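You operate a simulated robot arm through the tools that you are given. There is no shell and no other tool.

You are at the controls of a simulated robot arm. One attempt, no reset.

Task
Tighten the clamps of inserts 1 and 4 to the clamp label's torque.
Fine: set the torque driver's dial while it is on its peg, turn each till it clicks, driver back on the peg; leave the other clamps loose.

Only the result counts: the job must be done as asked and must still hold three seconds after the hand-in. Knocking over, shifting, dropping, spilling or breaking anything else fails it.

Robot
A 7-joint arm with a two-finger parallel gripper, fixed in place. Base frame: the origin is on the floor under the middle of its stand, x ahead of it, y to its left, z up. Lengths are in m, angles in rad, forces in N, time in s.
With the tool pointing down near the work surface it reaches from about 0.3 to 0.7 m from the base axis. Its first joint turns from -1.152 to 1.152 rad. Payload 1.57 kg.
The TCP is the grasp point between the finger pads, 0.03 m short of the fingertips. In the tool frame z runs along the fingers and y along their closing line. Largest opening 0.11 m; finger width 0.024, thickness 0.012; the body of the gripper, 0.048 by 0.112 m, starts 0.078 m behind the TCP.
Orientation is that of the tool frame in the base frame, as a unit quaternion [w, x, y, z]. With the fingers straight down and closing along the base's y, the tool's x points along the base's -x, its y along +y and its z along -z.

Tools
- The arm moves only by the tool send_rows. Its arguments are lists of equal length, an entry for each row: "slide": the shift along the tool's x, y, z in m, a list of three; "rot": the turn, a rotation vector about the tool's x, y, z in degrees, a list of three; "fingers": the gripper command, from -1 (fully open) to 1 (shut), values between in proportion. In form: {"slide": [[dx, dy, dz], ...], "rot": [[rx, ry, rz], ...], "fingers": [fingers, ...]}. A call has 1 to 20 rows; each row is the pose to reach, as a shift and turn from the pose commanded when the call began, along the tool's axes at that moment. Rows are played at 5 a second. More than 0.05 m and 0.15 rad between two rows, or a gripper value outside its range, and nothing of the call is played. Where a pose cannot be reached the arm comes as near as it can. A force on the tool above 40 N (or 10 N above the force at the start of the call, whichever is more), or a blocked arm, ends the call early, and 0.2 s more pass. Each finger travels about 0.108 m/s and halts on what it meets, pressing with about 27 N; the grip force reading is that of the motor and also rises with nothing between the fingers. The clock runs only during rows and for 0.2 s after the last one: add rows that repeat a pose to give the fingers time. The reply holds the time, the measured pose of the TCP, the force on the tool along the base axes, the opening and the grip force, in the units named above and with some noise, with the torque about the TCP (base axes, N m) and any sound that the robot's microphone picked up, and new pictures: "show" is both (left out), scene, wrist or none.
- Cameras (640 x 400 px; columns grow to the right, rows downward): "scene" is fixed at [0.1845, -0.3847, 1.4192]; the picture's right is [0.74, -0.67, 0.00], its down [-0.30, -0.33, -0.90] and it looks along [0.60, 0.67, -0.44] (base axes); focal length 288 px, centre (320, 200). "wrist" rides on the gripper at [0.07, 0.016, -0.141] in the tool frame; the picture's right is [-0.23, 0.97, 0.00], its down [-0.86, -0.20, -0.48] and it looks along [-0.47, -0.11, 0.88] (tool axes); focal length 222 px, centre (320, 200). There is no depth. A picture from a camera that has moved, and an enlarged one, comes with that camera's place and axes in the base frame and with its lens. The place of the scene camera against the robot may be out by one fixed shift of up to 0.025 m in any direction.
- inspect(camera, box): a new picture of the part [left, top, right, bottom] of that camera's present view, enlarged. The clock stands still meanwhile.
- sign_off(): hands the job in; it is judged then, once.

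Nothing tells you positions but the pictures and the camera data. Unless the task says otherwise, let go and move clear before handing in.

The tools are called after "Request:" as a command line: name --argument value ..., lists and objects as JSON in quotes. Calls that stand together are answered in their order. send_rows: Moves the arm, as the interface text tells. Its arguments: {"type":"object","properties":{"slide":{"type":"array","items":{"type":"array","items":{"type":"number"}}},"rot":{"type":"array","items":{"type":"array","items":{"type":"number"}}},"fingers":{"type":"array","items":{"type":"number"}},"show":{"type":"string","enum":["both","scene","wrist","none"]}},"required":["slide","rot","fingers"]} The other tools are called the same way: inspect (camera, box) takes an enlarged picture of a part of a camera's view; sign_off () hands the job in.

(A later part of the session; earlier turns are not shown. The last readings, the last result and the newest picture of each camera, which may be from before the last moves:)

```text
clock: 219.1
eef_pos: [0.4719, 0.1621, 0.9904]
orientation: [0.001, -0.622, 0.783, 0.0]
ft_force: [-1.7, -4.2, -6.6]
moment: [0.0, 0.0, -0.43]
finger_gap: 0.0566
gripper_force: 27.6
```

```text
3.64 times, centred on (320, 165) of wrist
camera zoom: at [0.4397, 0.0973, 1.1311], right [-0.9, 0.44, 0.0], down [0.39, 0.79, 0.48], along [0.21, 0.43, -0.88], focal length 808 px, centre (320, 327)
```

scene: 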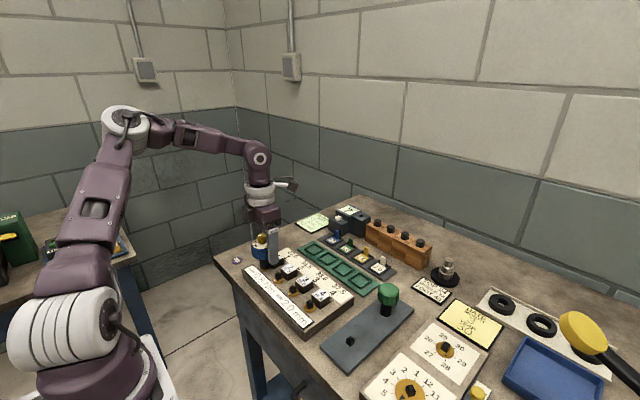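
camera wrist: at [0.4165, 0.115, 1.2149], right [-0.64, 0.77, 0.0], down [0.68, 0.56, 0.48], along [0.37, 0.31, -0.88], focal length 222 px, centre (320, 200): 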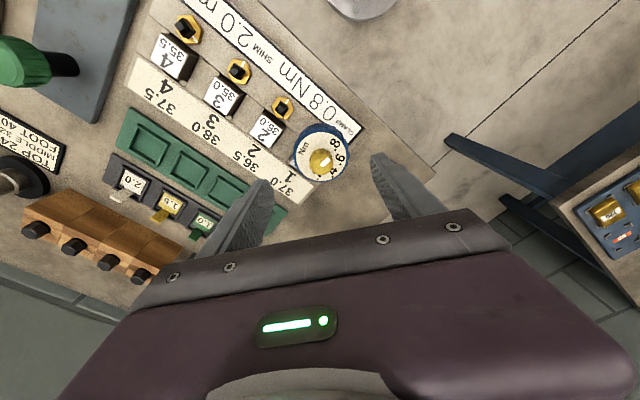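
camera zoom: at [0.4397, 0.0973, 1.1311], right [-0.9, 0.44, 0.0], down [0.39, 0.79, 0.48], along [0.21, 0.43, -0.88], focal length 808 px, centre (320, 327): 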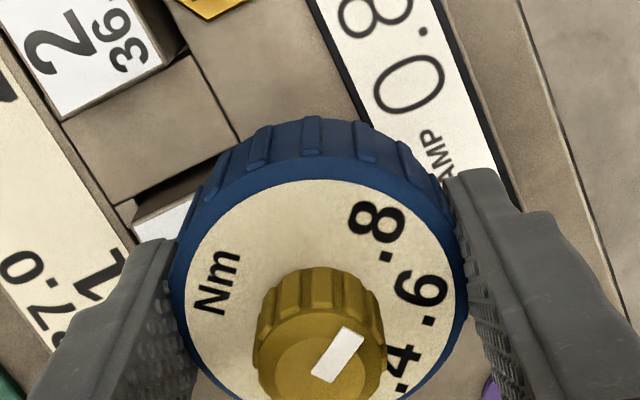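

Request:
send_rows --slide '[[0.0001, -0.0002, 0.0002], [0.0001, -0.0002, 0.0002], [0.0001, -0.0002, 0.0002], [0.0001, -0.0002, 0.0002], [0.0001, -0.0002, 0.0002], [0.0001, -0.0002, 0.0002], [0.0001, -0.0002, 0.0002], [0.0001, -0.0002, 0.0002], [0.0001, -0.0002, 0.0002], [0.0001, -0.0002, 0.0002], [0.0001, -0.0002, 0.0002], [0.0001, -0.0002, 0.0002]]' --rot '[[0, 0, -2.5], [0, 0, -5], [0, 0, -7.5], [0, 0, -10], [0, 0, -12.5], [0, 0, -15], [0, 0, -17.5], [0, 0, -20], [0, 0, -22.5], [0, 0, -25], [0, 0, -27.5], [0, 0, -30]]' --fingers '[1, 1, 1, 1, 1, 1, 1, 1, 1, 1, 1, 1]' --show "none"

Request:
inspect --camera "scene" --box '[248, 245, 288, 275]'

```text
clock: 221.7
eef_pos: [0.4711, 0.1627, 0.9899]
orientation: [0.0, 0.805, -0.594, 0.0]
ft_force: [-3.5, 2.1, 5.8]
moment: [0.18, 0.11, -0.41]
finger_gap: 0.0568
gripper_force: 27.0
```

```text
13.33 times, centred on (268, 260) of scene
camera zoom: at [0.1844, -0.3846, 1.4192], right [0.74, -0.67, 0.0], down [-0.3, -0.33, -0.9], along [0.6, 0.67, -0.44], focal length 3838 px, centre (1013, -600)
```

zoom: 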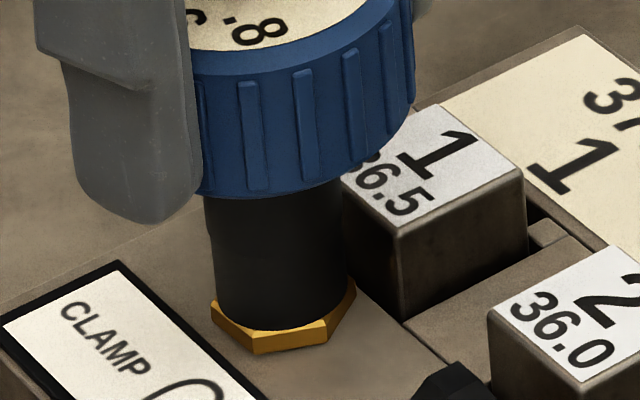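

Clamp 1 is now back to about 86°. Retightening in a short clean stroke, with full replies.

Request:
send_rows --slide '[[-0.0002, 0.0001, -0.0002], [-0.0002, 0.0001, -0.0002], [-0.0002, 0.0001, -0.0002], [-0.0002, 0.0001, -0.0002]]' --rot '[[0, 0, 5], [0, 0, 10], [0, 0, 15], [0, 0, 20]]' --fingers '[1, 1, 1, 1]' --show "both"

Request:
inspect --camera "scene" --box '[248, 245, 288, 275]'

```text
clock: 222.7
eef_pos: [0.4736, 0.1625, 0.9889]
orientation: [0.001, -0.688, 0.726, 0.001]
ft_force: [2.6, 0.3, -0.4]
moment: [-0.06, -0.05, 0.27]
finger_gap: 0.0567
gripper_force: 26.5
camera wrist: at [0.4511, 0.093, 1.131], right [-0.96, 0.28, 0.0], down [0.24, 0.84, 0.48], along [0.13, 0.46, -0.88], focal length 222 px, centre (320, 200)
```

scene: 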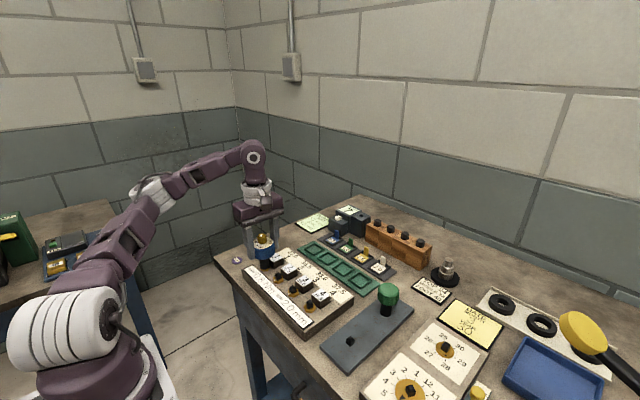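
wrist: 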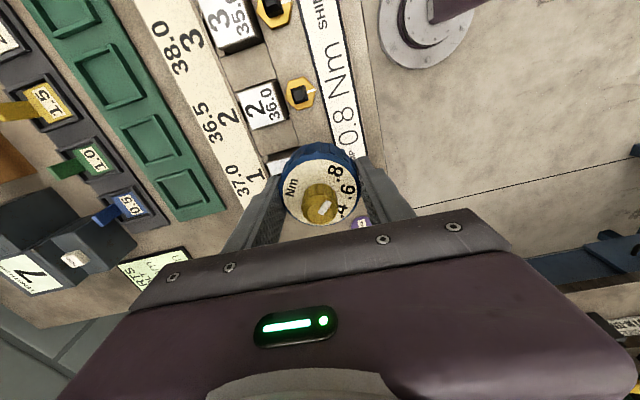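

```text
13.33 times, centred on (268, 260) of scene
camera zoom: at [0.1846, -0.3846, 1.4192], right [0.74, -0.67, 0.0], down [-0.3, -0.33, -0.9], along [0.6, 0.67, -0.44], focal length 3838 px, centre (1013, -600)
```

zoom: 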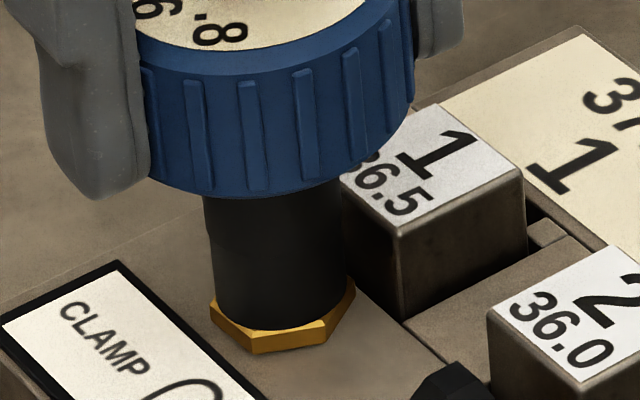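

Request:
send_rows --slide '[[0, 0, 0], [0, 0, 0]]' --rot '[[0, 0, 5], [0, 0, 10]]' --fingers '[1, 1]' --show "none"

Request:
inspect --camera "scene" --box '[248, 245, 288, 275]'

```text
clock: 223.3
eef_pos: [0.4714, 0.1636, 0.9879]
orientation: [0.0, -0.622, 0.783, 0.001]
ft_force: [2.6, 3.1, 0.3]
moment: [0.0, -0.3, 0.46]
finger_gap: 0.0567
gripper_force: 26.8
```

```text
13.33 times, centred on (268, 260) of scene
camera zoom: at [0.1847, -0.3846, 1.4192], right [0.74, -0.67, 0.0], down [-0.3, -0.33, -0.9], along [0.6, 0.67, -0.44], focal length 3838 px, centre (1013, -600)
```

zoom: 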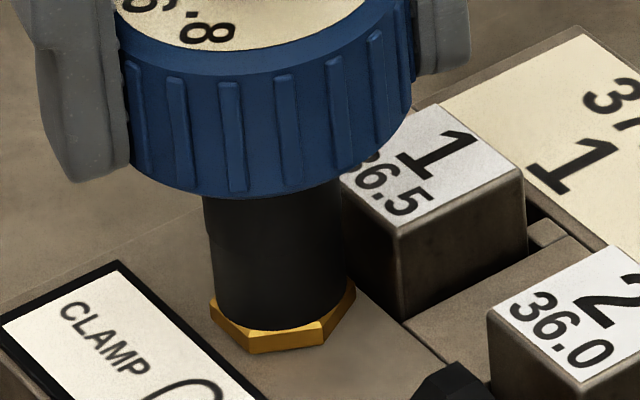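

Request:
send_rows --slide '[[0, 0, 0.0015], [0, 0, 0.0022], [0, 0, 0.0022], [0, 0, 0.0022]]' --rot '[[0, 0, 0], [0, 0, 5], [0, 0, 10], [0, 0, 14]]' --fingers '[1, 1, 1, 1]' --show "none"

Request:
inspect --camera "scene" --box '[248, 245, 288, 275]'

Request:
inspect --camera "wrist" --box '[240, 110, 400, 220]'

```text
clock: 224.3
eef_pos: [0.4715, 0.1624, 0.988]
orientation: [0.001, -0.522, 0.853, 0.0]
ft_force: [2.2, 1.9, 22.1]
moment: [0.07, -0.02, 0.32]
finger_gap: 0.0568
gripper_force: 27.5
```

```text
13.33 times, centred on (268, 260) of scene
camera zoom: at [0.1842, -0.3847, 1.4192], right [0.74, -0.67, 0.0], down [-0.29, -0.33, -0.9], along [0.6, 0.67, -0.44], focal length 3838 px, centre (1013, -600)
```

zoom: 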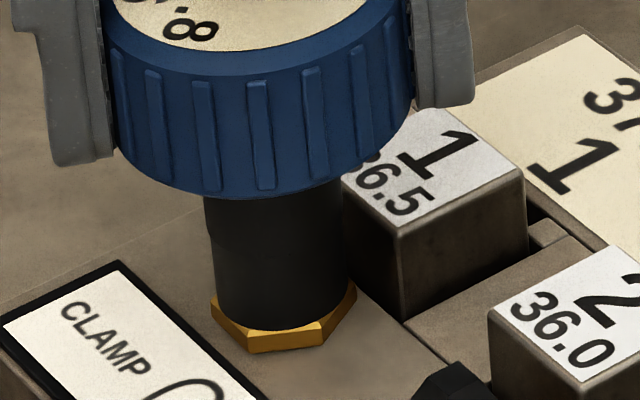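

```text
3.64 times, centred on (320, 165) of wrist
camera zoom: at [0.4247, 0.1069, 1.129], right [-0.76, 0.65, 0.0], down [0.57, 0.67, 0.48], along [0.31, 0.37, -0.88], focal length 808 px, centre (320, 327)
```

zoom: 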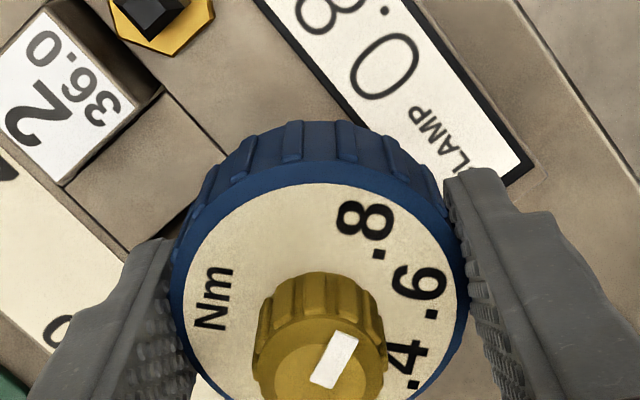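

Pressing harder makes no difference; the clutch slips at about 90–91° of clamp rotation. Clamp 1 is now at its first-slip point at 0.8 Nm, so I'll lift off and verify its mark, then redo clamp 4 the same way.

Request:
send_rows --slide '[[0, 0, -0.002], [0, 0, -0.002], [0, 0, -0.007], [0, 0, -0.014], [0, 0, -0.026], [0, 0, -0.042], [0, 0, -0.062], [0, 0, -0.084], [0, 0, -0.084]]' --rot '[[0, 0, -4], [0, 0, -7], [0, 0, -7], [0, 0, -7], [0, 0, -7], [0, 0, -7], [0, 0, -7], [0, 0, -7], [0, 0, -7]]' --fingers '[1, 1, 1, 1, 1, 1, 1, 1, 1]' --show "both"

Request:
inspect --camera "wrist" --box '[304, 126, 336, 146]'

Request:
inspect --camera "scene" --box '[254, 250, 286, 270]'

```text
clock: 226.3
eef_pos: [0.4713, 0.1619, 1.0717]
orientation: [0.001, -0.573, 0.819, 0.0]
ft_force: [0.0, 0.1, -2.0]
moment: [-0.01, 0.01, -0.01]
finger_gap: 0.0568
gripper_force: 26.8
camera wrist: at [0.4318, 0.1015, 1.2128], right [-0.84, 0.55, 0.0], down [0.48, 0.73, 0.48], along [0.26, 0.4, -0.88], focal length 222 px, centre (320, 200)
```

scene: 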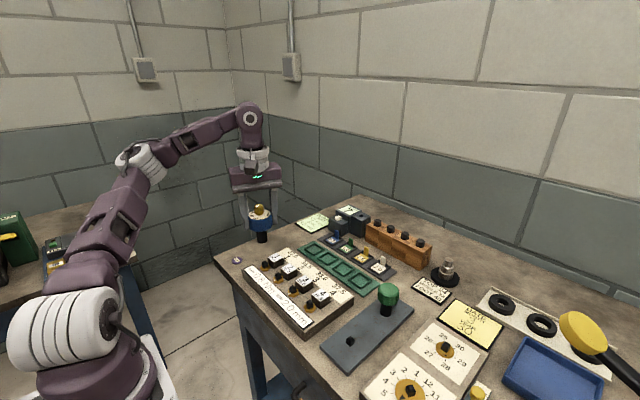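
wrist: 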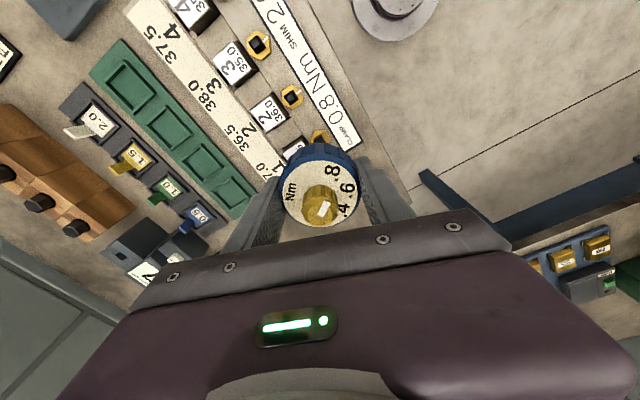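

```text
16.00 times, centred on (320, 136) of wrist
camera zoom: at [0.4318, 0.1015, 1.2128], right [-0.84, 0.55, 0.0], down [0.48, 0.73, 0.48], along [0.26, 0.4, -0.88], focal length 3554 px, centre (320, 1224)
```

zoom: 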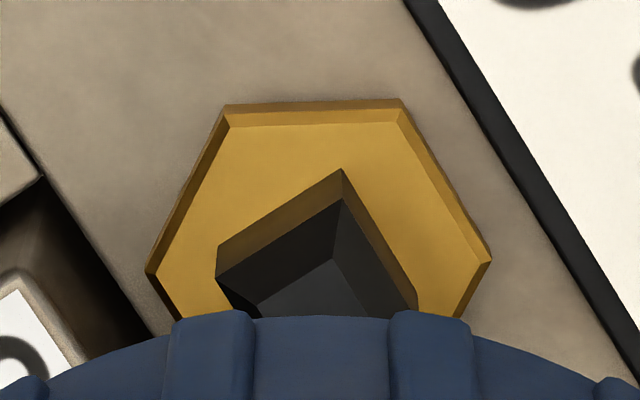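

```text
16.00 times, centred on (270, 260) of scene
camera zoom: at [0.1846, -0.3847, 1.4192], right [0.74, -0.67, 0.0], down [-0.3, -0.33, -0.9], along [0.6, 0.67, -0.44], focal length 4605 px, centre (1120, -760)
```

zoom: 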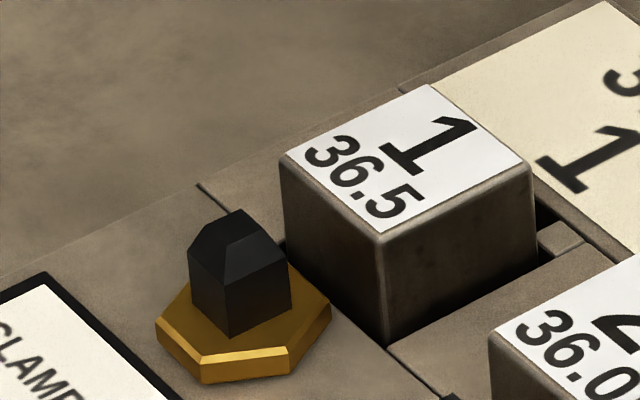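

Clamp 1's state matches the first-slip position. Moving to clamp 4, rotating the hand so the square socket matches its stem with plenty of reverse travel.

Request:
send_rows --slide '[[0.0125, -0.0046, 0], [0.0249, -0.0092, 0], [0.0374, -0.0138, 0], [0.0499, -0.0183, 0], [0.0623, -0.0229, 0], [0.0748, -0.0275, 0], [0.0873, -0.0321, 0], [0.0997, -0.0367, 0], [0.1122, -0.0413, 0], [0.1246, -0.0459, 0], [0.1371, -0.0504, 0], [0.1496, -0.055, 0], [0.162, -0.0596, 0], [0.1745, -0.0642, 0], [0.1745, -0.0642, 0]]' --rot '[[0, 0, 7], [0, 0, 14], [0, 0, 21], [0, 0, 28], [0, 0, 35], [0, 0, 42], [0, 0, 49], [0, 0, 56], [0, 0, 63], [0, 0, 70], [0, 0, 77], [0, 0, 84], [0, 0, 91], [0, 0, 98], [0, 0, 98]]' --fingers '[1, 1, 1, 1, 1, 1, 1, 1, 1, 1, 1, 1, 1, 1, 1]' --show "none"

Request:
send_rows --slide '[[0, 0, 0], [0, 0, 0], [0, 0, 0], [0, 0, 0], [0, 0, 0], [0, 0, 0], [0, 0, 0], [0, 0, 0], [0, 0, 0], [0, 0, 0], [0, 0, 0], [0, 0, 0], [0, 0, 0], [0, 0, 0], [0, 0, 0]]' --rot '[[0, 0, 7.2], [0, 0, 14.3], [0, 0, 21.4], [0, 0, 28.6], [0, 0, 35.7], [0, 0, 42.9], [0, 0, 50], [0, 0, 57.1], [0, 0, 64.3], [0, 0, 71.4], [0, 0, 78.6], [0, 0, 85.7], [0, 0, 92.9], [0, 0, 100], [0, 0, 100]]' --fingers '[1, 1, 1, 1, 1, 1, 1, 1, 1, 1, 1, 1, 1, 1, 1]' --show "scene"

Request:
inspect --camera "wrist" --box '[304, 126, 336, 146]'

Request:
inspect --camera "scene" --box '[280, 245, 344, 315]'

```text
clock: 229.5
eef_pos: [0.4724, -0.0245, 1.0721]
orientation: [0.0, 0.243, 0.97, 0.001]
ft_force: [0.9, 0.0, -2.3]
moment: [-0.02, -0.01, -0.01]
finger_gap: 0.057
gripper_force: 26.9
```

```text
clock: 232.7
eef_pos: [0.472, -0.0239, 1.0718]
orientation: [-0.001, 0.899, 0.438, 0.0]
ft_force: [0.5, -0.5, -1.2]
moment: [0.01, 0.01, 0.06]
finger_gap: 0.0567
gripper_force: 27.0
```

scene: 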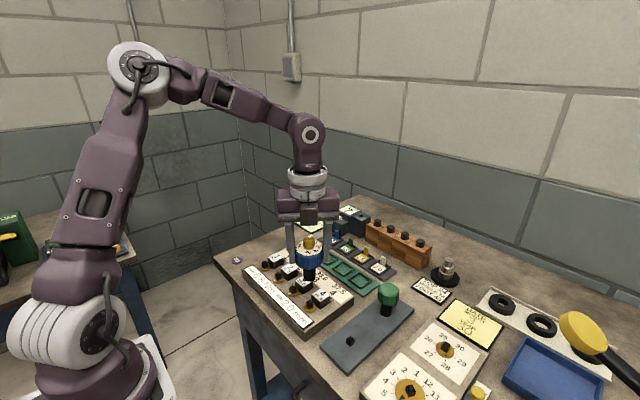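

```text
16.00 times, centred on (320, 136) of wrist
camera zoom: at [0.5278, 0.0205, 1.2129], right [0.63, -0.78, 0.0], down [-0.68, -0.55, 0.48], along [-0.37, -0.3, -0.88], focal length 3554 px, centre (320, 1224)
```

zoom: 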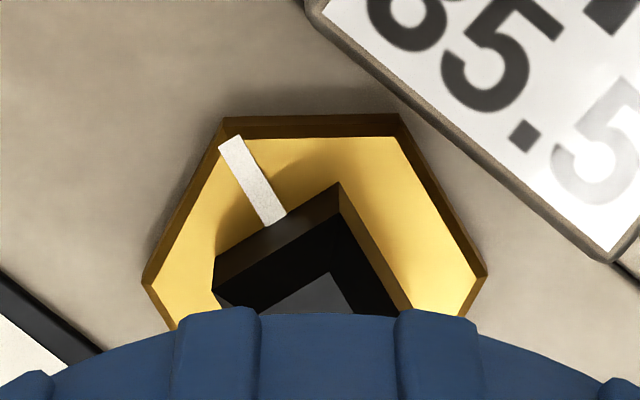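

```text
5.71 times, centred on (312, 280) of scene
camera zoom: at [0.1846, -0.3847, 1.4192], right [0.74, -0.67, 0.0], down [-0.3, -0.33, -0.9], along [0.6, 0.67, -0.44], focal length 1645 px, centre (366, -257)
```

zoom: 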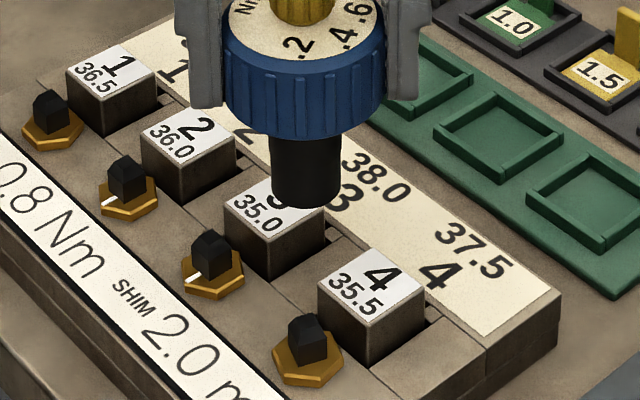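

Request:
send_rows --slide '[[-0.0002, -0.001, 0.02], [-0.0002, -0.001, 0.04], [-0.0002, -0.001, 0.056], [-0.0002, -0.001, 0.063], [-0.0002, -0.001, 0.067], [-0.0002, -0.001, 0.071], [-0.0002, -0.001, 0.075], [-0.0002, -0.001, 0.078], [-0.0002, -0.001, 0.081], [-0.0002, -0.001, 0.081]]' --rot '[[0, 0, 0], [0, 0, 0], [0, 0, 0], [0, 0, 0], [0, 0, 0], [0, 0, 0], [0, 0, 0], [0, 0, 0], [0, 0, 0], [0, 0, 0]]' --fingers '[1, 1, 1, 1, 1, 1, 1, 1, 1, 1]' --show "none"

Request:
inspect --camera "scene" --box '[298, 296, 330, 316]'

```text
clock: 234.9
eef_pos: [0.4711, -0.0224, 0.9899]
orientation: [-0.001, 0.899, 0.438, 0.0]
ft_force: [-0.9, -3.6, -0.5]
moment: [-0.21, 0.09, 0.03]
finger_gap: 0.0568
gripper_force: 27.0
```

```text
16.00 times, centred on (314, 306) of scene
camera zoom: at [0.1845, -0.3847, 1.4191], right [0.74, -0.67, 0.0], down [-0.3, -0.33, -0.9], along [0.6, 0.67, -0.44], focal length 4605 px, centre (416, -1496)
```

zoom: 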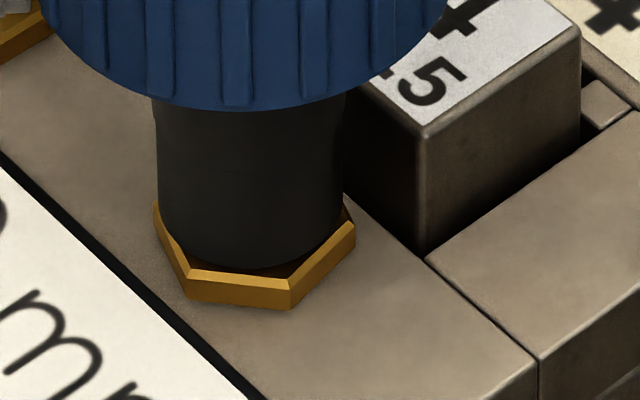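

The driver sits ~2 mm higher in the grip after the pressing test; lowering until it seats on the hex.

Request:
send_rows --slide '[[0, 0, 0.001], [0, 0, 0.0018], [0, 0, 0.0024], [0, 0, 0.0024]]' --rot '[[0, 0, 0], [0, 0, 0], [0, 0, 0], [0, 0, 0]]' --fingers '[1, 1, 1, 1]' --show "none"

Request:
inspect --camera "scene" --box '[298, 296, 330, 316]'

```text
clock: 235.9
eef_pos: [0.4716, -0.0232, 0.9884]
orientation: [0.0, 0.899, 0.439, 0.001]
ft_force: [-2.2, -3.0, 8.6]
moment: [-0.21, 0.16, -0.03]
finger_gap: 0.0566
gripper_force: 27.5
```

```text
16.00 times, centred on (314, 306) of scene
camera zoom: at [0.1844, -0.3847, 1.4192], right [0.74, -0.67, 0.0], down [-0.3, -0.33, -0.9], along [0.6, 0.67, -0.44], focal length 4605 px, centre (416, -1496)
```

zoom: 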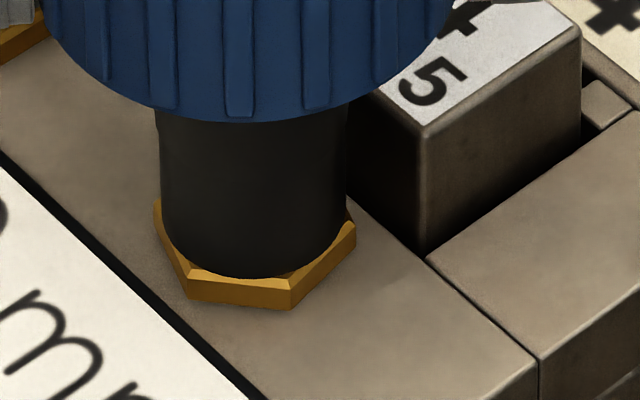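

Seated. Now backing clamp 4 off slowly (counter-clockwise).

Request:
send_rows --slide '[[-0.0001, 0.0002, -0.0004], [-0.0001, 0.0002, -0.0004], [-0.0001, 0.0002, -0.0004], [-0.0001, 0.0002, -0.0004], [-0.0001, 0.0002, -0.0004], [-0.0001, 0.0002, -0.0004], [-0.0001, 0.0002, -0.0004], [-0.0001, 0.0002, -0.0004], [-0.0001, 0.0002, -0.0004], [-0.0001, 0.0002, -0.0004], [-0.0001, 0.0002, -0.0004], [-0.0001, 0.0002, -0.0004], [-0.0001, 0.0002, -0.0004], [-0.0001, 0.0002, -0.0004], [-0.0001, 0.0002, -0.0004], [-0.0001, 0.0002, -0.0004], [-0.0001, 0.0002, -0.0004], [-0.0001, 0.0002, -0.0004], [-0.0001, 0.0002, -0.0004], [-0.0001, 0.0002, -0.0004]]' --rot '[[0, 0, -3], [0, 0, -6], [0, 0, -9], [0, 0, -12], [0, 0, -15], [0, 0, -18], [0, 0, -21], [0, 0, -24], [0, 0, -27], [0, 0, -30], [0, 0, -33], [0, 0, -36], [0, 0, -39], [0, 0, -42], [0, 0, -45], [0, 0, -48], [0, 0, -51], [0, 0, -54], [0, 0, -57], [0, 0, -60]]' --fingers '[1, 1, 1, 1, 1, 1, 1, 1, 1, 1, 1, 1, 1, 1, 1, 1, 1, 1, 1, 1]' --show "none"

Request:
inspect --camera "scene" --box '[298, 296, 330, 316]'

Request:
inspect --camera "wrist" --box '[240, 110, 400, 220]'

```text
clock: 240.1
eef_pos: [0.4722, -0.0237, 0.9889]
orientation: [-0.001, 0.559, 0.829, 0.0]
ft_force: [-0.4, -1.1, 8.5]
moment: [0.11, 0.17, -0.45]
finger_gap: 0.0568
gripper_force: 26.9
```

```text
16.00 times, centred on (314, 306) of scene
camera zoom: at [0.1844, -0.3847, 1.4192], right [0.74, -0.67, 0.0], down [-0.3, -0.33, -0.9], along [0.6, 0.67, -0.44], focal length 4605 px, centre (416, -1496)
```

zoom: 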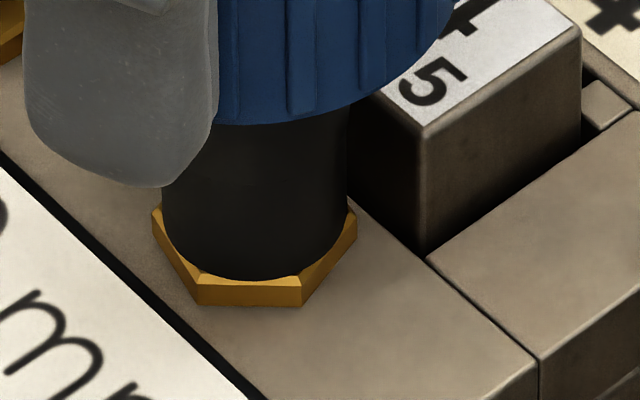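

```text
3.64 times, centred on (320, 165) of wrist
camera zoom: at [0.4596, 0.0468, 1.1298], right [0.99, 0.16, 0.0], down [0.14, -0.87, 0.48], along [0.07, -0.47, -0.88], focal length 808 px, centre (320, 327)
```

zoom: 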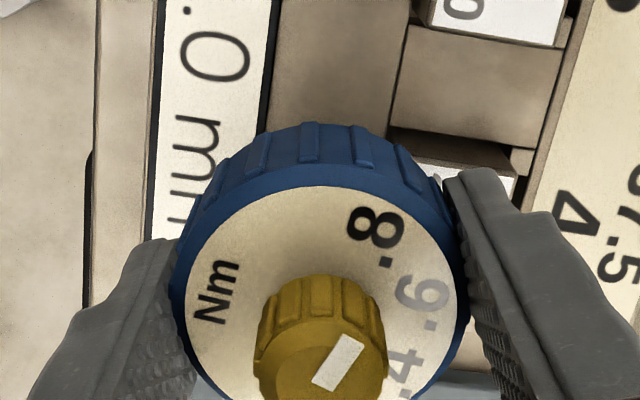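

Request:
send_rows --slide '[[0, 0, -0.0003], [0, 0, -0.0003], [0, 0, -0.0003], [0, 0, -0.0003], [0, 0, -0.0003], [0, 0, -0.0003], [0, 0, -0.0003], [0, 0, -0.0003], [0, 0, -0.0003], [0, 0, -0.0003], [0, 0, -0.0003], [0, 0, -0.0003], [0, 0, -0.0003], [0, 0, -0.0003], [0, 0, -0.0003], [0, 0, -0.0003], [0, 0, -0.0003], [0, 0, -0.0003], [0, 0, -0.0003], [0, 0, -0.0003]]' --rot '[[0, 0, -3], [0, 0, -6], [0, 0, -9], [0, 0, -12], [0, 0, -15], [0, 0, -18], [0, 0, -21], [0, 0, -24], [0, 0, -27], [0, 0, -30], [0, 0, -33], [0, 0, -36], [0, 0, -39], [0, 0, -42], [0, 0, -45], [0, 0, -48], [0, 0, -51], [0, 0, -54], [0, 0, -57], [0, 0, -60]]' --fingers '[1, 1, 1, 1, 1, 1, 1, 1, 1, 1, 1, 1, 1, 1, 1, 1, 1, 1, 1, 1]' --show "none"

Request:
inspect --camera "scene" --box '[298, 296, 330, 316]'

Request:
inspect --camera "wrist" --box '[240, 110, 400, 220]'

```text
clock: 244.3
eef_pos: [0.4715, -0.0231, 0.9881]
orientation: [0.001, 0.069, 0.998, 0.001]
ft_force: [-12.3, -6.7, -0.1]
moment: [-0.23, 0.77, -0.5]
finger_gap: 0.0565
gripper_force: 27.1
```

```text
16.00 times, centred on (314, 306) of scene
camera zoom: at [0.1842, -0.3848, 1.4192], right [0.74, -0.67, 0.0], down [-0.29, -0.33, -0.9], along [0.6, 0.67, -0.44], focal length 4605 px, centre (416, -1496)
```

zoom: 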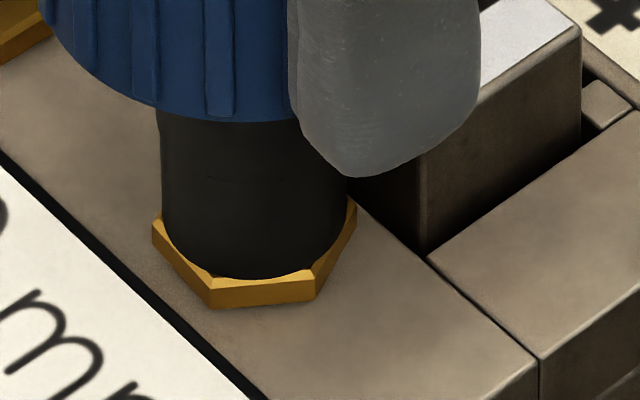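

```text
3.64 times, centred on (320, 165) of wrist
camera zoom: at [0.4039, 0.0014, 1.1301], right [0.36, 0.93, 0.0], down [0.82, -0.32, 0.48], along [0.45, -0.17, -0.88], focal length 808 px, centre (320, 327)
```

zoom: 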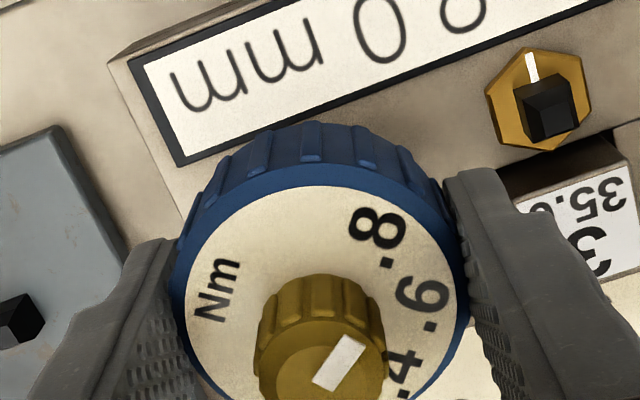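

Request:
send_rows --slide '[[0.0008, -0.0006, 0], [0.0008, -0.0006, 0], [0.0008, -0.0006, 0], [0.0008, -0.0006, 0], [0.0008, -0.0006, 0], [0.0008, -0.0006, 0], [0.0008, -0.0006, 0], [0.0008, -0.0006, 0], [0.0008, -0.0006, 0], [0.0008, -0.0006, 0], [0.0008, -0.0006, 0], [0.0008, -0.0006, 0], [0.0008, -0.0006, 0], [0.0008, -0.0006, 0], [0.0008, -0.0006, 0], [0.0008, -0.0006, 0], [0.0008, -0.0006, 0], [0.0008, -0.0006, 0], [0.0008, -0.0006, 0], [0.0008, -0.0006, 0]]' --rot '[[0, 0, -3], [0, 0, -6], [0, 0, -9], [0, 0, -12], [0, 0, -15], [0, 0, -18], [0, 0, -21], [0, 0, -24], [0, 0, -27], [0, 0, -30], [0, 0, -33], [0, 0, -36], [0, 0, -39], [0, 0, -42], [0, 0, -45], [0, 0, -48], [0, 0, -51], [0, 0, -54], [0, 0, -57], [0, 0, -60]]' --fingers '[1, 1, 1, 1, 1, 1, 1, 1, 1, 1, 1, 1, 1, 1, 1, 1, 1, 1, 1, 1]' --show "none"

Request:
inspect --camera "scene" --box '[298, 296, 330, 316]'

Request:
inspect --camera "wrist" --box '[240, 110, 400, 220]'

```text
clock: 248.5
eef_pos: [0.4703, -0.0233, 0.9902]
orientation: [0.001, -0.439, 0.898, 0.0]
ft_force: [9.0, -7.0, -3.5]
moment: [-0.44, -0.39, -0.44]
finger_gap: 0.0567
gripper_force: 27.7
```

```text
16.00 times, centred on (314, 306) of scene
camera zoom: at [0.1848, -0.3849, 1.4191], right [0.74, -0.67, 0.0], down [-0.3, -0.33, -0.9], along [0.6, 0.67, -0.44], focal length 4605 px, centre (416, -1496)
```

zoom: 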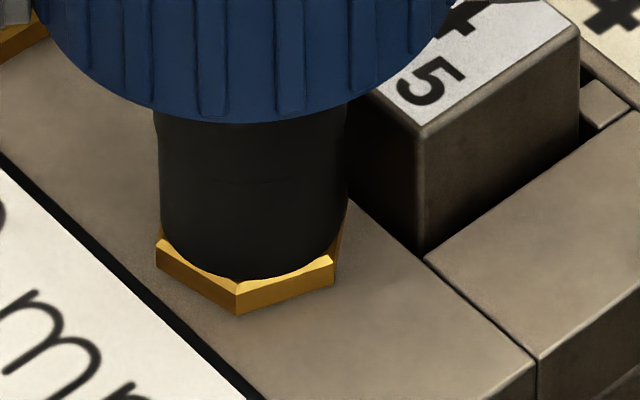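

```text
3.64 times, centred on (320, 165) of wrist
camera zoom: at [0.4149, -0.0698, 1.13], right [-0.63, 0.78, 0.0], down [0.68, 0.55, 0.48], along [0.37, 0.3, -0.88], focal length 808 px, centre (320, 327)
```

zoom: 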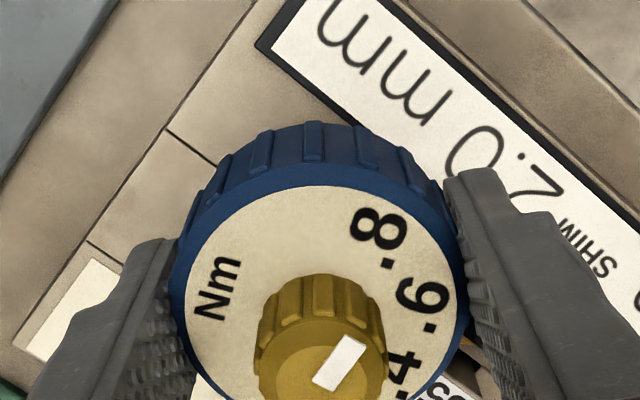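

Clamp 4 is backed off to about 80°. Retightening clockwise in short strokes up to the first slip.

Request:
send_rows --slide '[[0, -0.0008, 0], [0, -0.0008, 0], [0, -0.0008, 0], [0, -0.0008, 0], [0, -0.0008, 0]]' --rot '[[0, 0, 4], [0, 0, 8], [0, 0, 12], [0, 0, 16], [0, 0, 20]]' --fingers '[1, 1, 1, 1, 1]' --show "none"

Request:
inspect --camera "scene" --box '[298, 296, 330, 316]'

```text
clock: 249.7
eef_pos: [0.4713, -0.0224, 0.9896]
orientation: [-0.001, -0.276, 0.961, 0.001]
ft_force: [-0.9, 0.0, -3.5]
moment: [0.13, -0.01, 0.3]
finger_gap: 0.0569
gripper_force: 27.3
```

```text
16.00 times, centred on (314, 306) of scene
camera zoom: at [0.1846, -0.3846, 1.4192], right [0.74, -0.67, 0.0], down [-0.3, -0.33, -0.9], along [0.6, 0.67, -0.44], focal length 4605 px, centre (416, -1496)
```

zoom: 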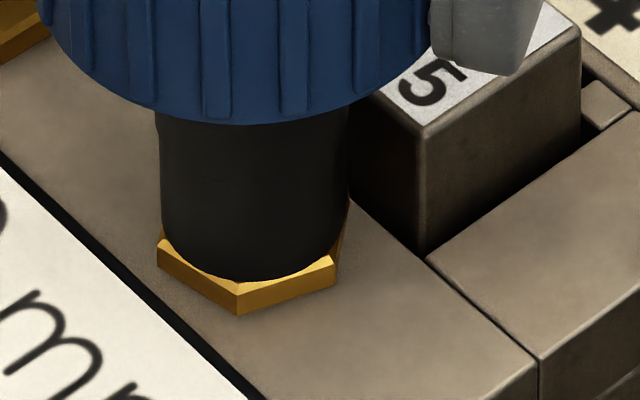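

Request:
send_rows --slide '[[0, 0, 0], [0, 0, 0]]' --rot '[[0, 0, 5], [0, 0, 10]]' --fingers '[1, 1]' --show "none"

Request:
inspect --camera "scene" --box '[298, 296, 330, 316]'

```text
clock: 250.3
eef_pos: [0.4724, -0.024, 0.9891]
orientation: [0.0, -0.19, 0.982, 0.0]
ft_force: [-4.7, 3.0, -0.3]
moment: [0.03, 0.15, 0.41]
finger_gap: 0.0568
gripper_force: 27.2
```

```text
16.00 times, centred on (314, 306) of scene
camera zoom: at [0.1844, -0.3846, 1.4192], right [0.74, -0.67, 0.0], down [-0.3, -0.33, -0.9], along [0.6, 0.67, -0.44], focal length 4605 px, centre (416, -1496)
```

zoom: 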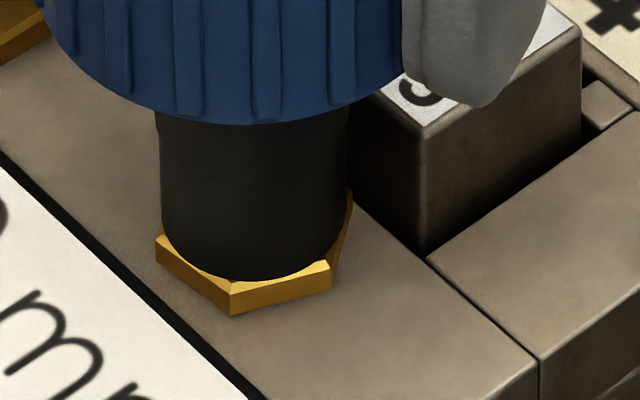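

Request:
send_rows --slide '[[0.0002, 0.0003, 0], [0.0002, 0.0003, 0]]' --rot '[[0, 0, 5], [0, 0, 10]]' --fingers '[1, 1]' --show "none"

Request:
inspect --camera "scene" --box '[298, 296, 330, 316]'

```text
clock: 250.9
eef_pos: [0.4712, -0.0225, 0.989]
orientation: [0.0, -0.104, 0.995, 0.001]
ft_force: [-2.9, 3.6, -0.1]
moment: [-0.02, 0.11, 0.47]
finger_gap: 0.0569
gripper_force: 26.9
```

```text
16.00 times, centred on (314, 306) of scene
camera zoom: at [0.1845, -0.3846, 1.4192], right [0.74, -0.67, 0.0], down [-0.3, -0.33, -0.9], along [0.6, 0.67, -0.44], focal length 4605 px, centre (416, -1496)
```

zoom: 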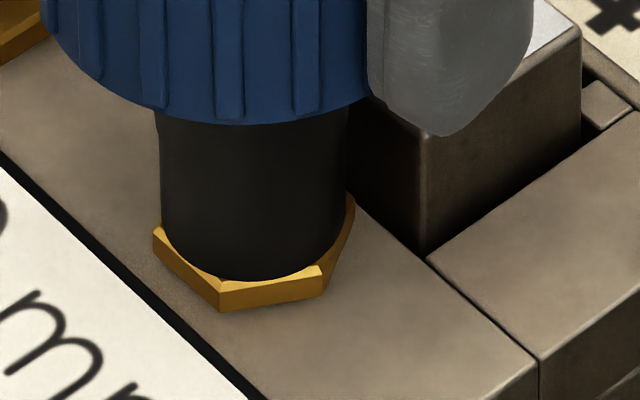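

Request:
send_rows --slide '[[0.0001, 0.0003, 0], [0.0001, 0.0003, 0]]' --rot '[[0, 0, 5], [0, 0, 10]]' --fingers '[1, 1]' --show "none"

Request:
inspect --camera "scene" --box '[298, 296, 330, 316]'

```text
clock: 251.5
eef_pos: [0.4705, -0.0239, 0.9886]
orientation: [0.0, -0.018, 1.0, 0.001]
ft_force: [-0.6, 3.5, -5.6]
moment: [-0.08, -0.08, 0.51]
finger_gap: 0.057
gripper_force: 26.4
```

```text
16.00 times, centred on (314, 306) of scene
camera zoom: at [0.1846, -0.3846, 1.4192], right [0.74, -0.67, 0.0], down [-0.3, -0.33, -0.9], along [0.6, 0.67, -0.44], focal length 4605 px, centre (416, -1496)
```

zoom: 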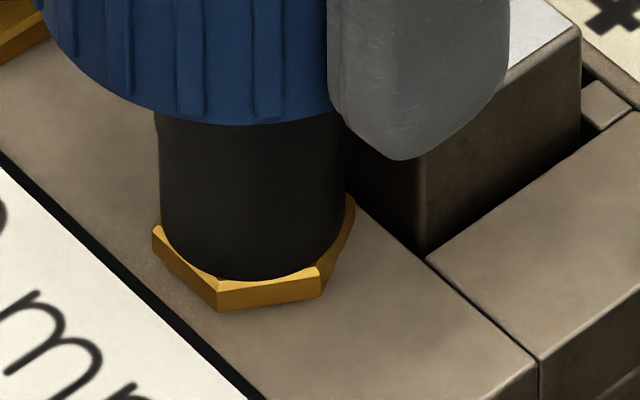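

Clamp 4 is now at its first-slip angle (~92°), matching clamp 1. I'll give it one fast full stroke so the clutch truly saturates at 0.8, and listen.

Request:
send_rows --slide '[[0, 0.0003, 0.0002], [0, 0.0003, 0.0002], [0, 0.0003, 0.0002], [0, 0.0003, 0.0002], [0, 0.0003, 0.0002], [0, 0.0003, 0.0002], [0, 0.0003, 0.0002], [0, 0.0003, 0.0002]]' --rot '[[0, 0, 8.5], [0, 0, 17], [0, 0, 25.5], [0, 0, 34], [0, 0, 42.5], [0, 0, 51], [0, 0, 59.5], [0, 0, 68]]' --fingers '[1, 1, 1, 1, 1, 1, 1, 1]' --show "wrist"

Request:
inspect --camera "scene" --box '[298, 296, 330, 316]'

Request:
inspect --camera "wrist" --box '[240, 110, 400, 220]'

```text
clock: 253.3
eef_pos: [0.4715, -0.0222, 0.9891]
orientation: [0.001, 0.546, 0.838, 0.001]
ft_force: [4.8, 0.9, 3.1]
moment: [-0.03, 0.01, 0.5]
finger_gap: 0.057
gripper_force: 27.4
camera wrist: at [0.4574, 0.0462, 1.1301], right [0.98, 0.19, 0.0], down [0.16, -0.86, 0.48], along [0.09, -0.47, -0.88], focal length 222 px, centre (320, 200)
```

wrist: 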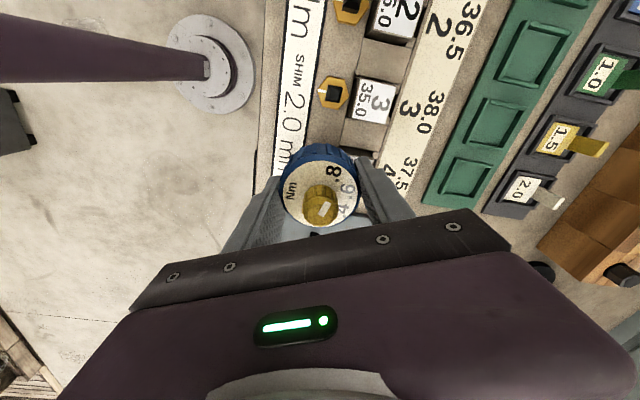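

```text
16.00 times, centred on (314, 306) of scene
camera zoom: at [0.1846, -0.3846, 1.4192], right [0.74, -0.67, 0.0], down [-0.3, -0.33, -0.9], along [0.6, 0.67, -0.44], focal length 4605 px, centre (416, -1496)
```

zoom: 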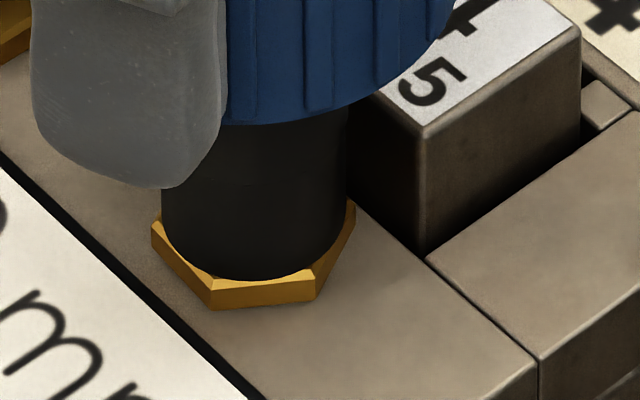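

```text
3.64 times, centred on (320, 165) of wrist
camera zoom: at [0.4574, 0.0462, 1.1301], right [0.98, 0.19, 0.0], down [0.16, -0.86, 0.48], along [0.09, -0.47, -0.88], focal length 808 px, centre (320, 327)
```

zoom: 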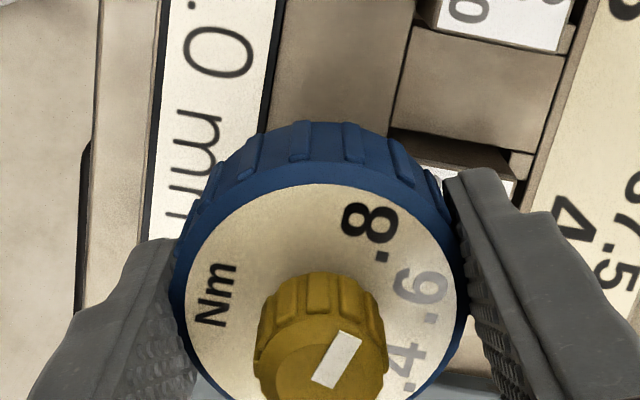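

No click again, and clamp 4 crept to ~97°. I'll back it off a few degrees with a reverse slip and then retighten briefly to the first slip so both clamps end at the same point.

Request:
send_rows --slide '[[0, 0.0004, 0], [0, 0.0004, 0], [0, 0.0004, 0], [0, 0.0004, 0], [0, 0.0004, 0], [0, 0.0004, 0], [0, 0.0004, 0], [0, 0.0004, 0], [0, 0.0004, 0], [0, 0.0004, 0], [0, 0.0004, 0], [0, 0.0004, 0], [0, 0.0004, 0], [0, 0.0004, 0], [0, 0.0004, 0], [0, 0.0004, 0]]' --rot '[[0, 0, -5], [0, 0, -10], [0, 0, -15], [0, 0, -20], [0, 0, -25], [0, 0, -30], [0, 0, -35], [0, 0, -40], [0, 0, -45], [0, 0, -50], [0, 0, -55], [0, 0, -60], [0, 0, -65], [0, 0, -70], [0, 0, -75], [0, 0, -80]]' --fingers '[1, 1, 1, 1, 1, 1, 1, 1, 1, 1, 1, 1, 1, 1, 1, 1]' --show "none"

Request:
inspect --camera "scene" --box '[298, 296, 330, 316]'

```text
clock: 256.7
eef_pos: [0.4704, -0.0228, 0.9891]
orientation: [-0.001, -0.122, 0.992, 0.001]
ft_force: [-8.5, -7.0, -5.9]
moment: [-0.24, 0.45, -0.5]
finger_gap: 0.057
gripper_force: 27.7
```

```text
16.00 times, centred on (314, 306) of scene
camera zoom: at [0.1844, -0.3848, 1.4191], right [0.74, -0.67, 0.0], down [-0.3, -0.33, -0.9], along [0.6, 0.67, -0.44], focal length 4605 px, centre (416, -1496)
```

zoom: 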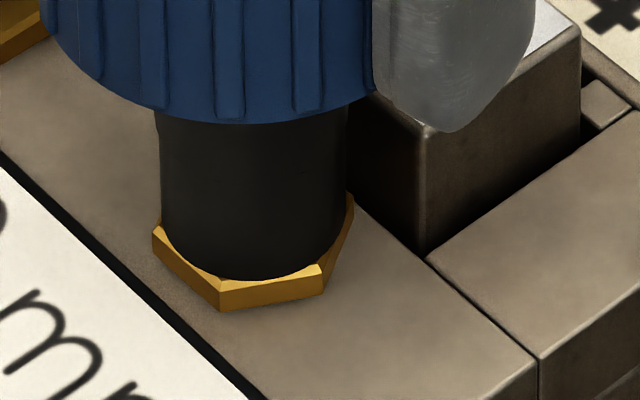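

Request:
send_rows --slide '[[0.0008, -0.0003, 0.0002], [0.0008, -0.0003, 0.0002], [0.0008, -0.0003, 0.0002], [0.0008, -0.0003, 0.0002], [0.0008, -0.0003, 0.0002]]' --rot '[[0, 0, 0], [0, 0, 8.5], [0, 0, 17], [0, 0, 25.5], [0, 0, 34]]' --fingers '[1, 1, 1, 1, 1]' --show "scene"

Request:
inspect --camera "scene" --box '[298, 296, 330, 316]'

Request:
inspect --camera "wrist" --box '[240, 110, 400, 220]'

```text
clock: 257.9
eef_pos: [0.4717, -0.0231, 0.9892]
orientation: [0.002, 0.175, 0.985, 0.001]
ft_force: [3.3, -1.3, 3.5]
moment: [0.19, -0.1, 0.45]
finger_gap: 0.0567
gripper_force: 27.0
```

scene: 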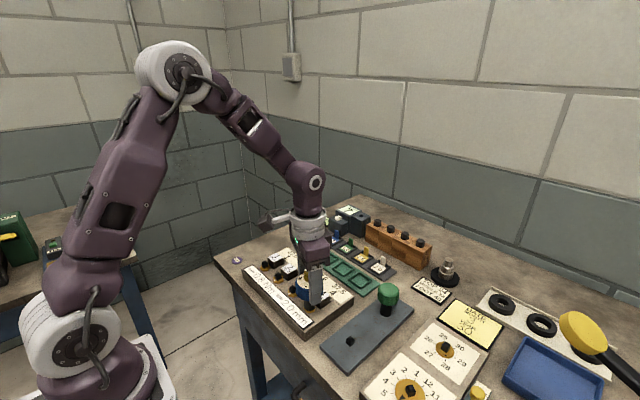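

```text
16.00 times, centred on (314, 306) of scene
camera zoom: at [0.1846, -0.3847, 1.4192], right [0.74, -0.67, 0.0], down [-0.3, -0.33, -0.9], along [0.6, 0.67, -0.44], focal length 4605 px, centre (416, -1496)
```

zoom: 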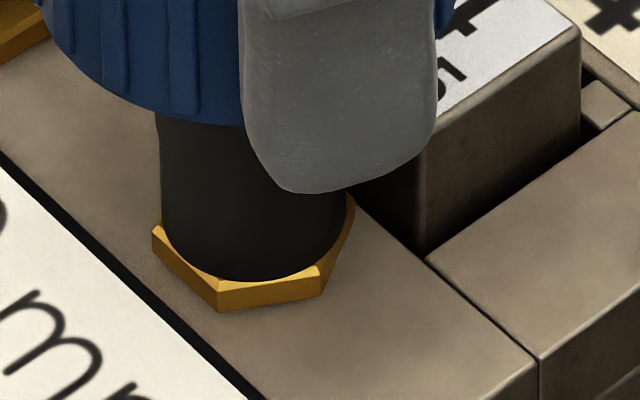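

```text
3.64 times, centred on (320, 165) of wrist
camera zoom: at [0.4108, 0.0146, 1.1296], right [0.55, 0.84, 0.0], down [0.73, -0.48, 0.48], along [0.4, -0.26, -0.88], focal length 808 px, centre (320, 327)
```

zoom: 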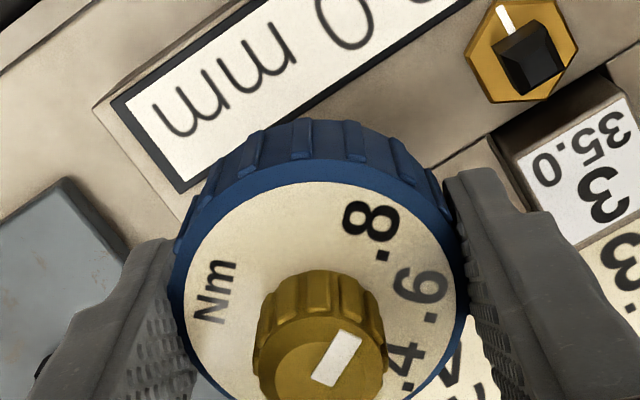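

Clamp 4 is back at ~92°. One more idea: do the tightening as a single uninterrupted stroke from well below the slip point (as a person would). Backing off to ~60° first.

Request:
send_rows --slide '[[-0.0001, 0.0003, -0.0001], [-0.0001, 0.0003, -0.0001], [-0.0001, 0.0003, -0.0001], [-0.0001, 0.0003, -0.0001], [-0.0001, 0.0003, -0.0001], [-0.0001, 0.0003, -0.0001], [-0.0001, 0.0003, -0.0001], [-0.0001, 0.0003, -0.0001], [-0.0001, 0.0003, -0.0001], [-0.0001, 0.0003, -0.0001], [-0.0001, 0.0003, -0.0001], [-0.0001, 0.0003, -0.0001], [-0.0001, 0.0003, -0.0001]]' --rot '[[0, 0, -5], [0, 0, -10], [0, 0, -15], [0, 0, -20], [0, 0, -25], [0, 0, -30], [0, 0, -35], [0, 0, -40], [0, 0, -45], [0, 0, -50], [0, 0, -55], [0, 0, -60], [0, 0, -65]]' --fingers '[1, 1, 1, 1, 1, 1, 1, 1, 1, 1, 1, 1, 1]' --show "none"

Request:
inspect --camera "scene" --box '[298, 296, 330, 316]'

Request:
inspect --camera "wrist" --box '[240, 110, 400, 220]'

```text
clock: 260.7
eef_pos: [0.4694, -0.0242, 0.989]
orientation: [0.0, -0.384, 0.923, 0.0]
ft_force: [6.1, -11.9, -0.7]
moment: [-0.79, -0.18, -0.4]
finger_gap: 0.0567
gripper_force: 27.1
```

```text
16.00 times, centred on (314, 306) of scene
camera zoom: at [0.1847, -0.385, 1.419], right [0.74, -0.67, 0.0], down [-0.3, -0.33, -0.9], along [0.6, 0.67, -0.44], focal length 4605 px, centre (416, -1496)
```

zoom: 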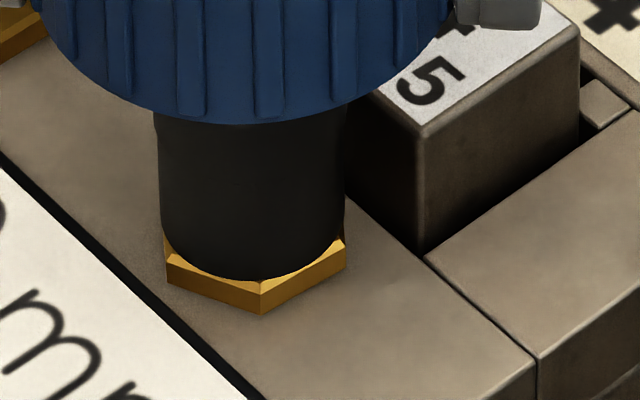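

```text
3.64 times, centred on (320, 165) of wrist
camera zoom: at [0.4095, -0.0629, 1.1297], right [-0.53, 0.85, 0.0], down [0.74, 0.47, 0.48], along [0.41, 0.25, -0.88], focal length 808 px, centre (320, 327)
```

zoom: 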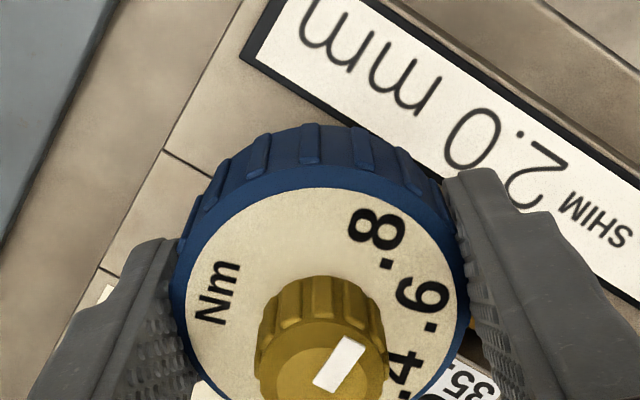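

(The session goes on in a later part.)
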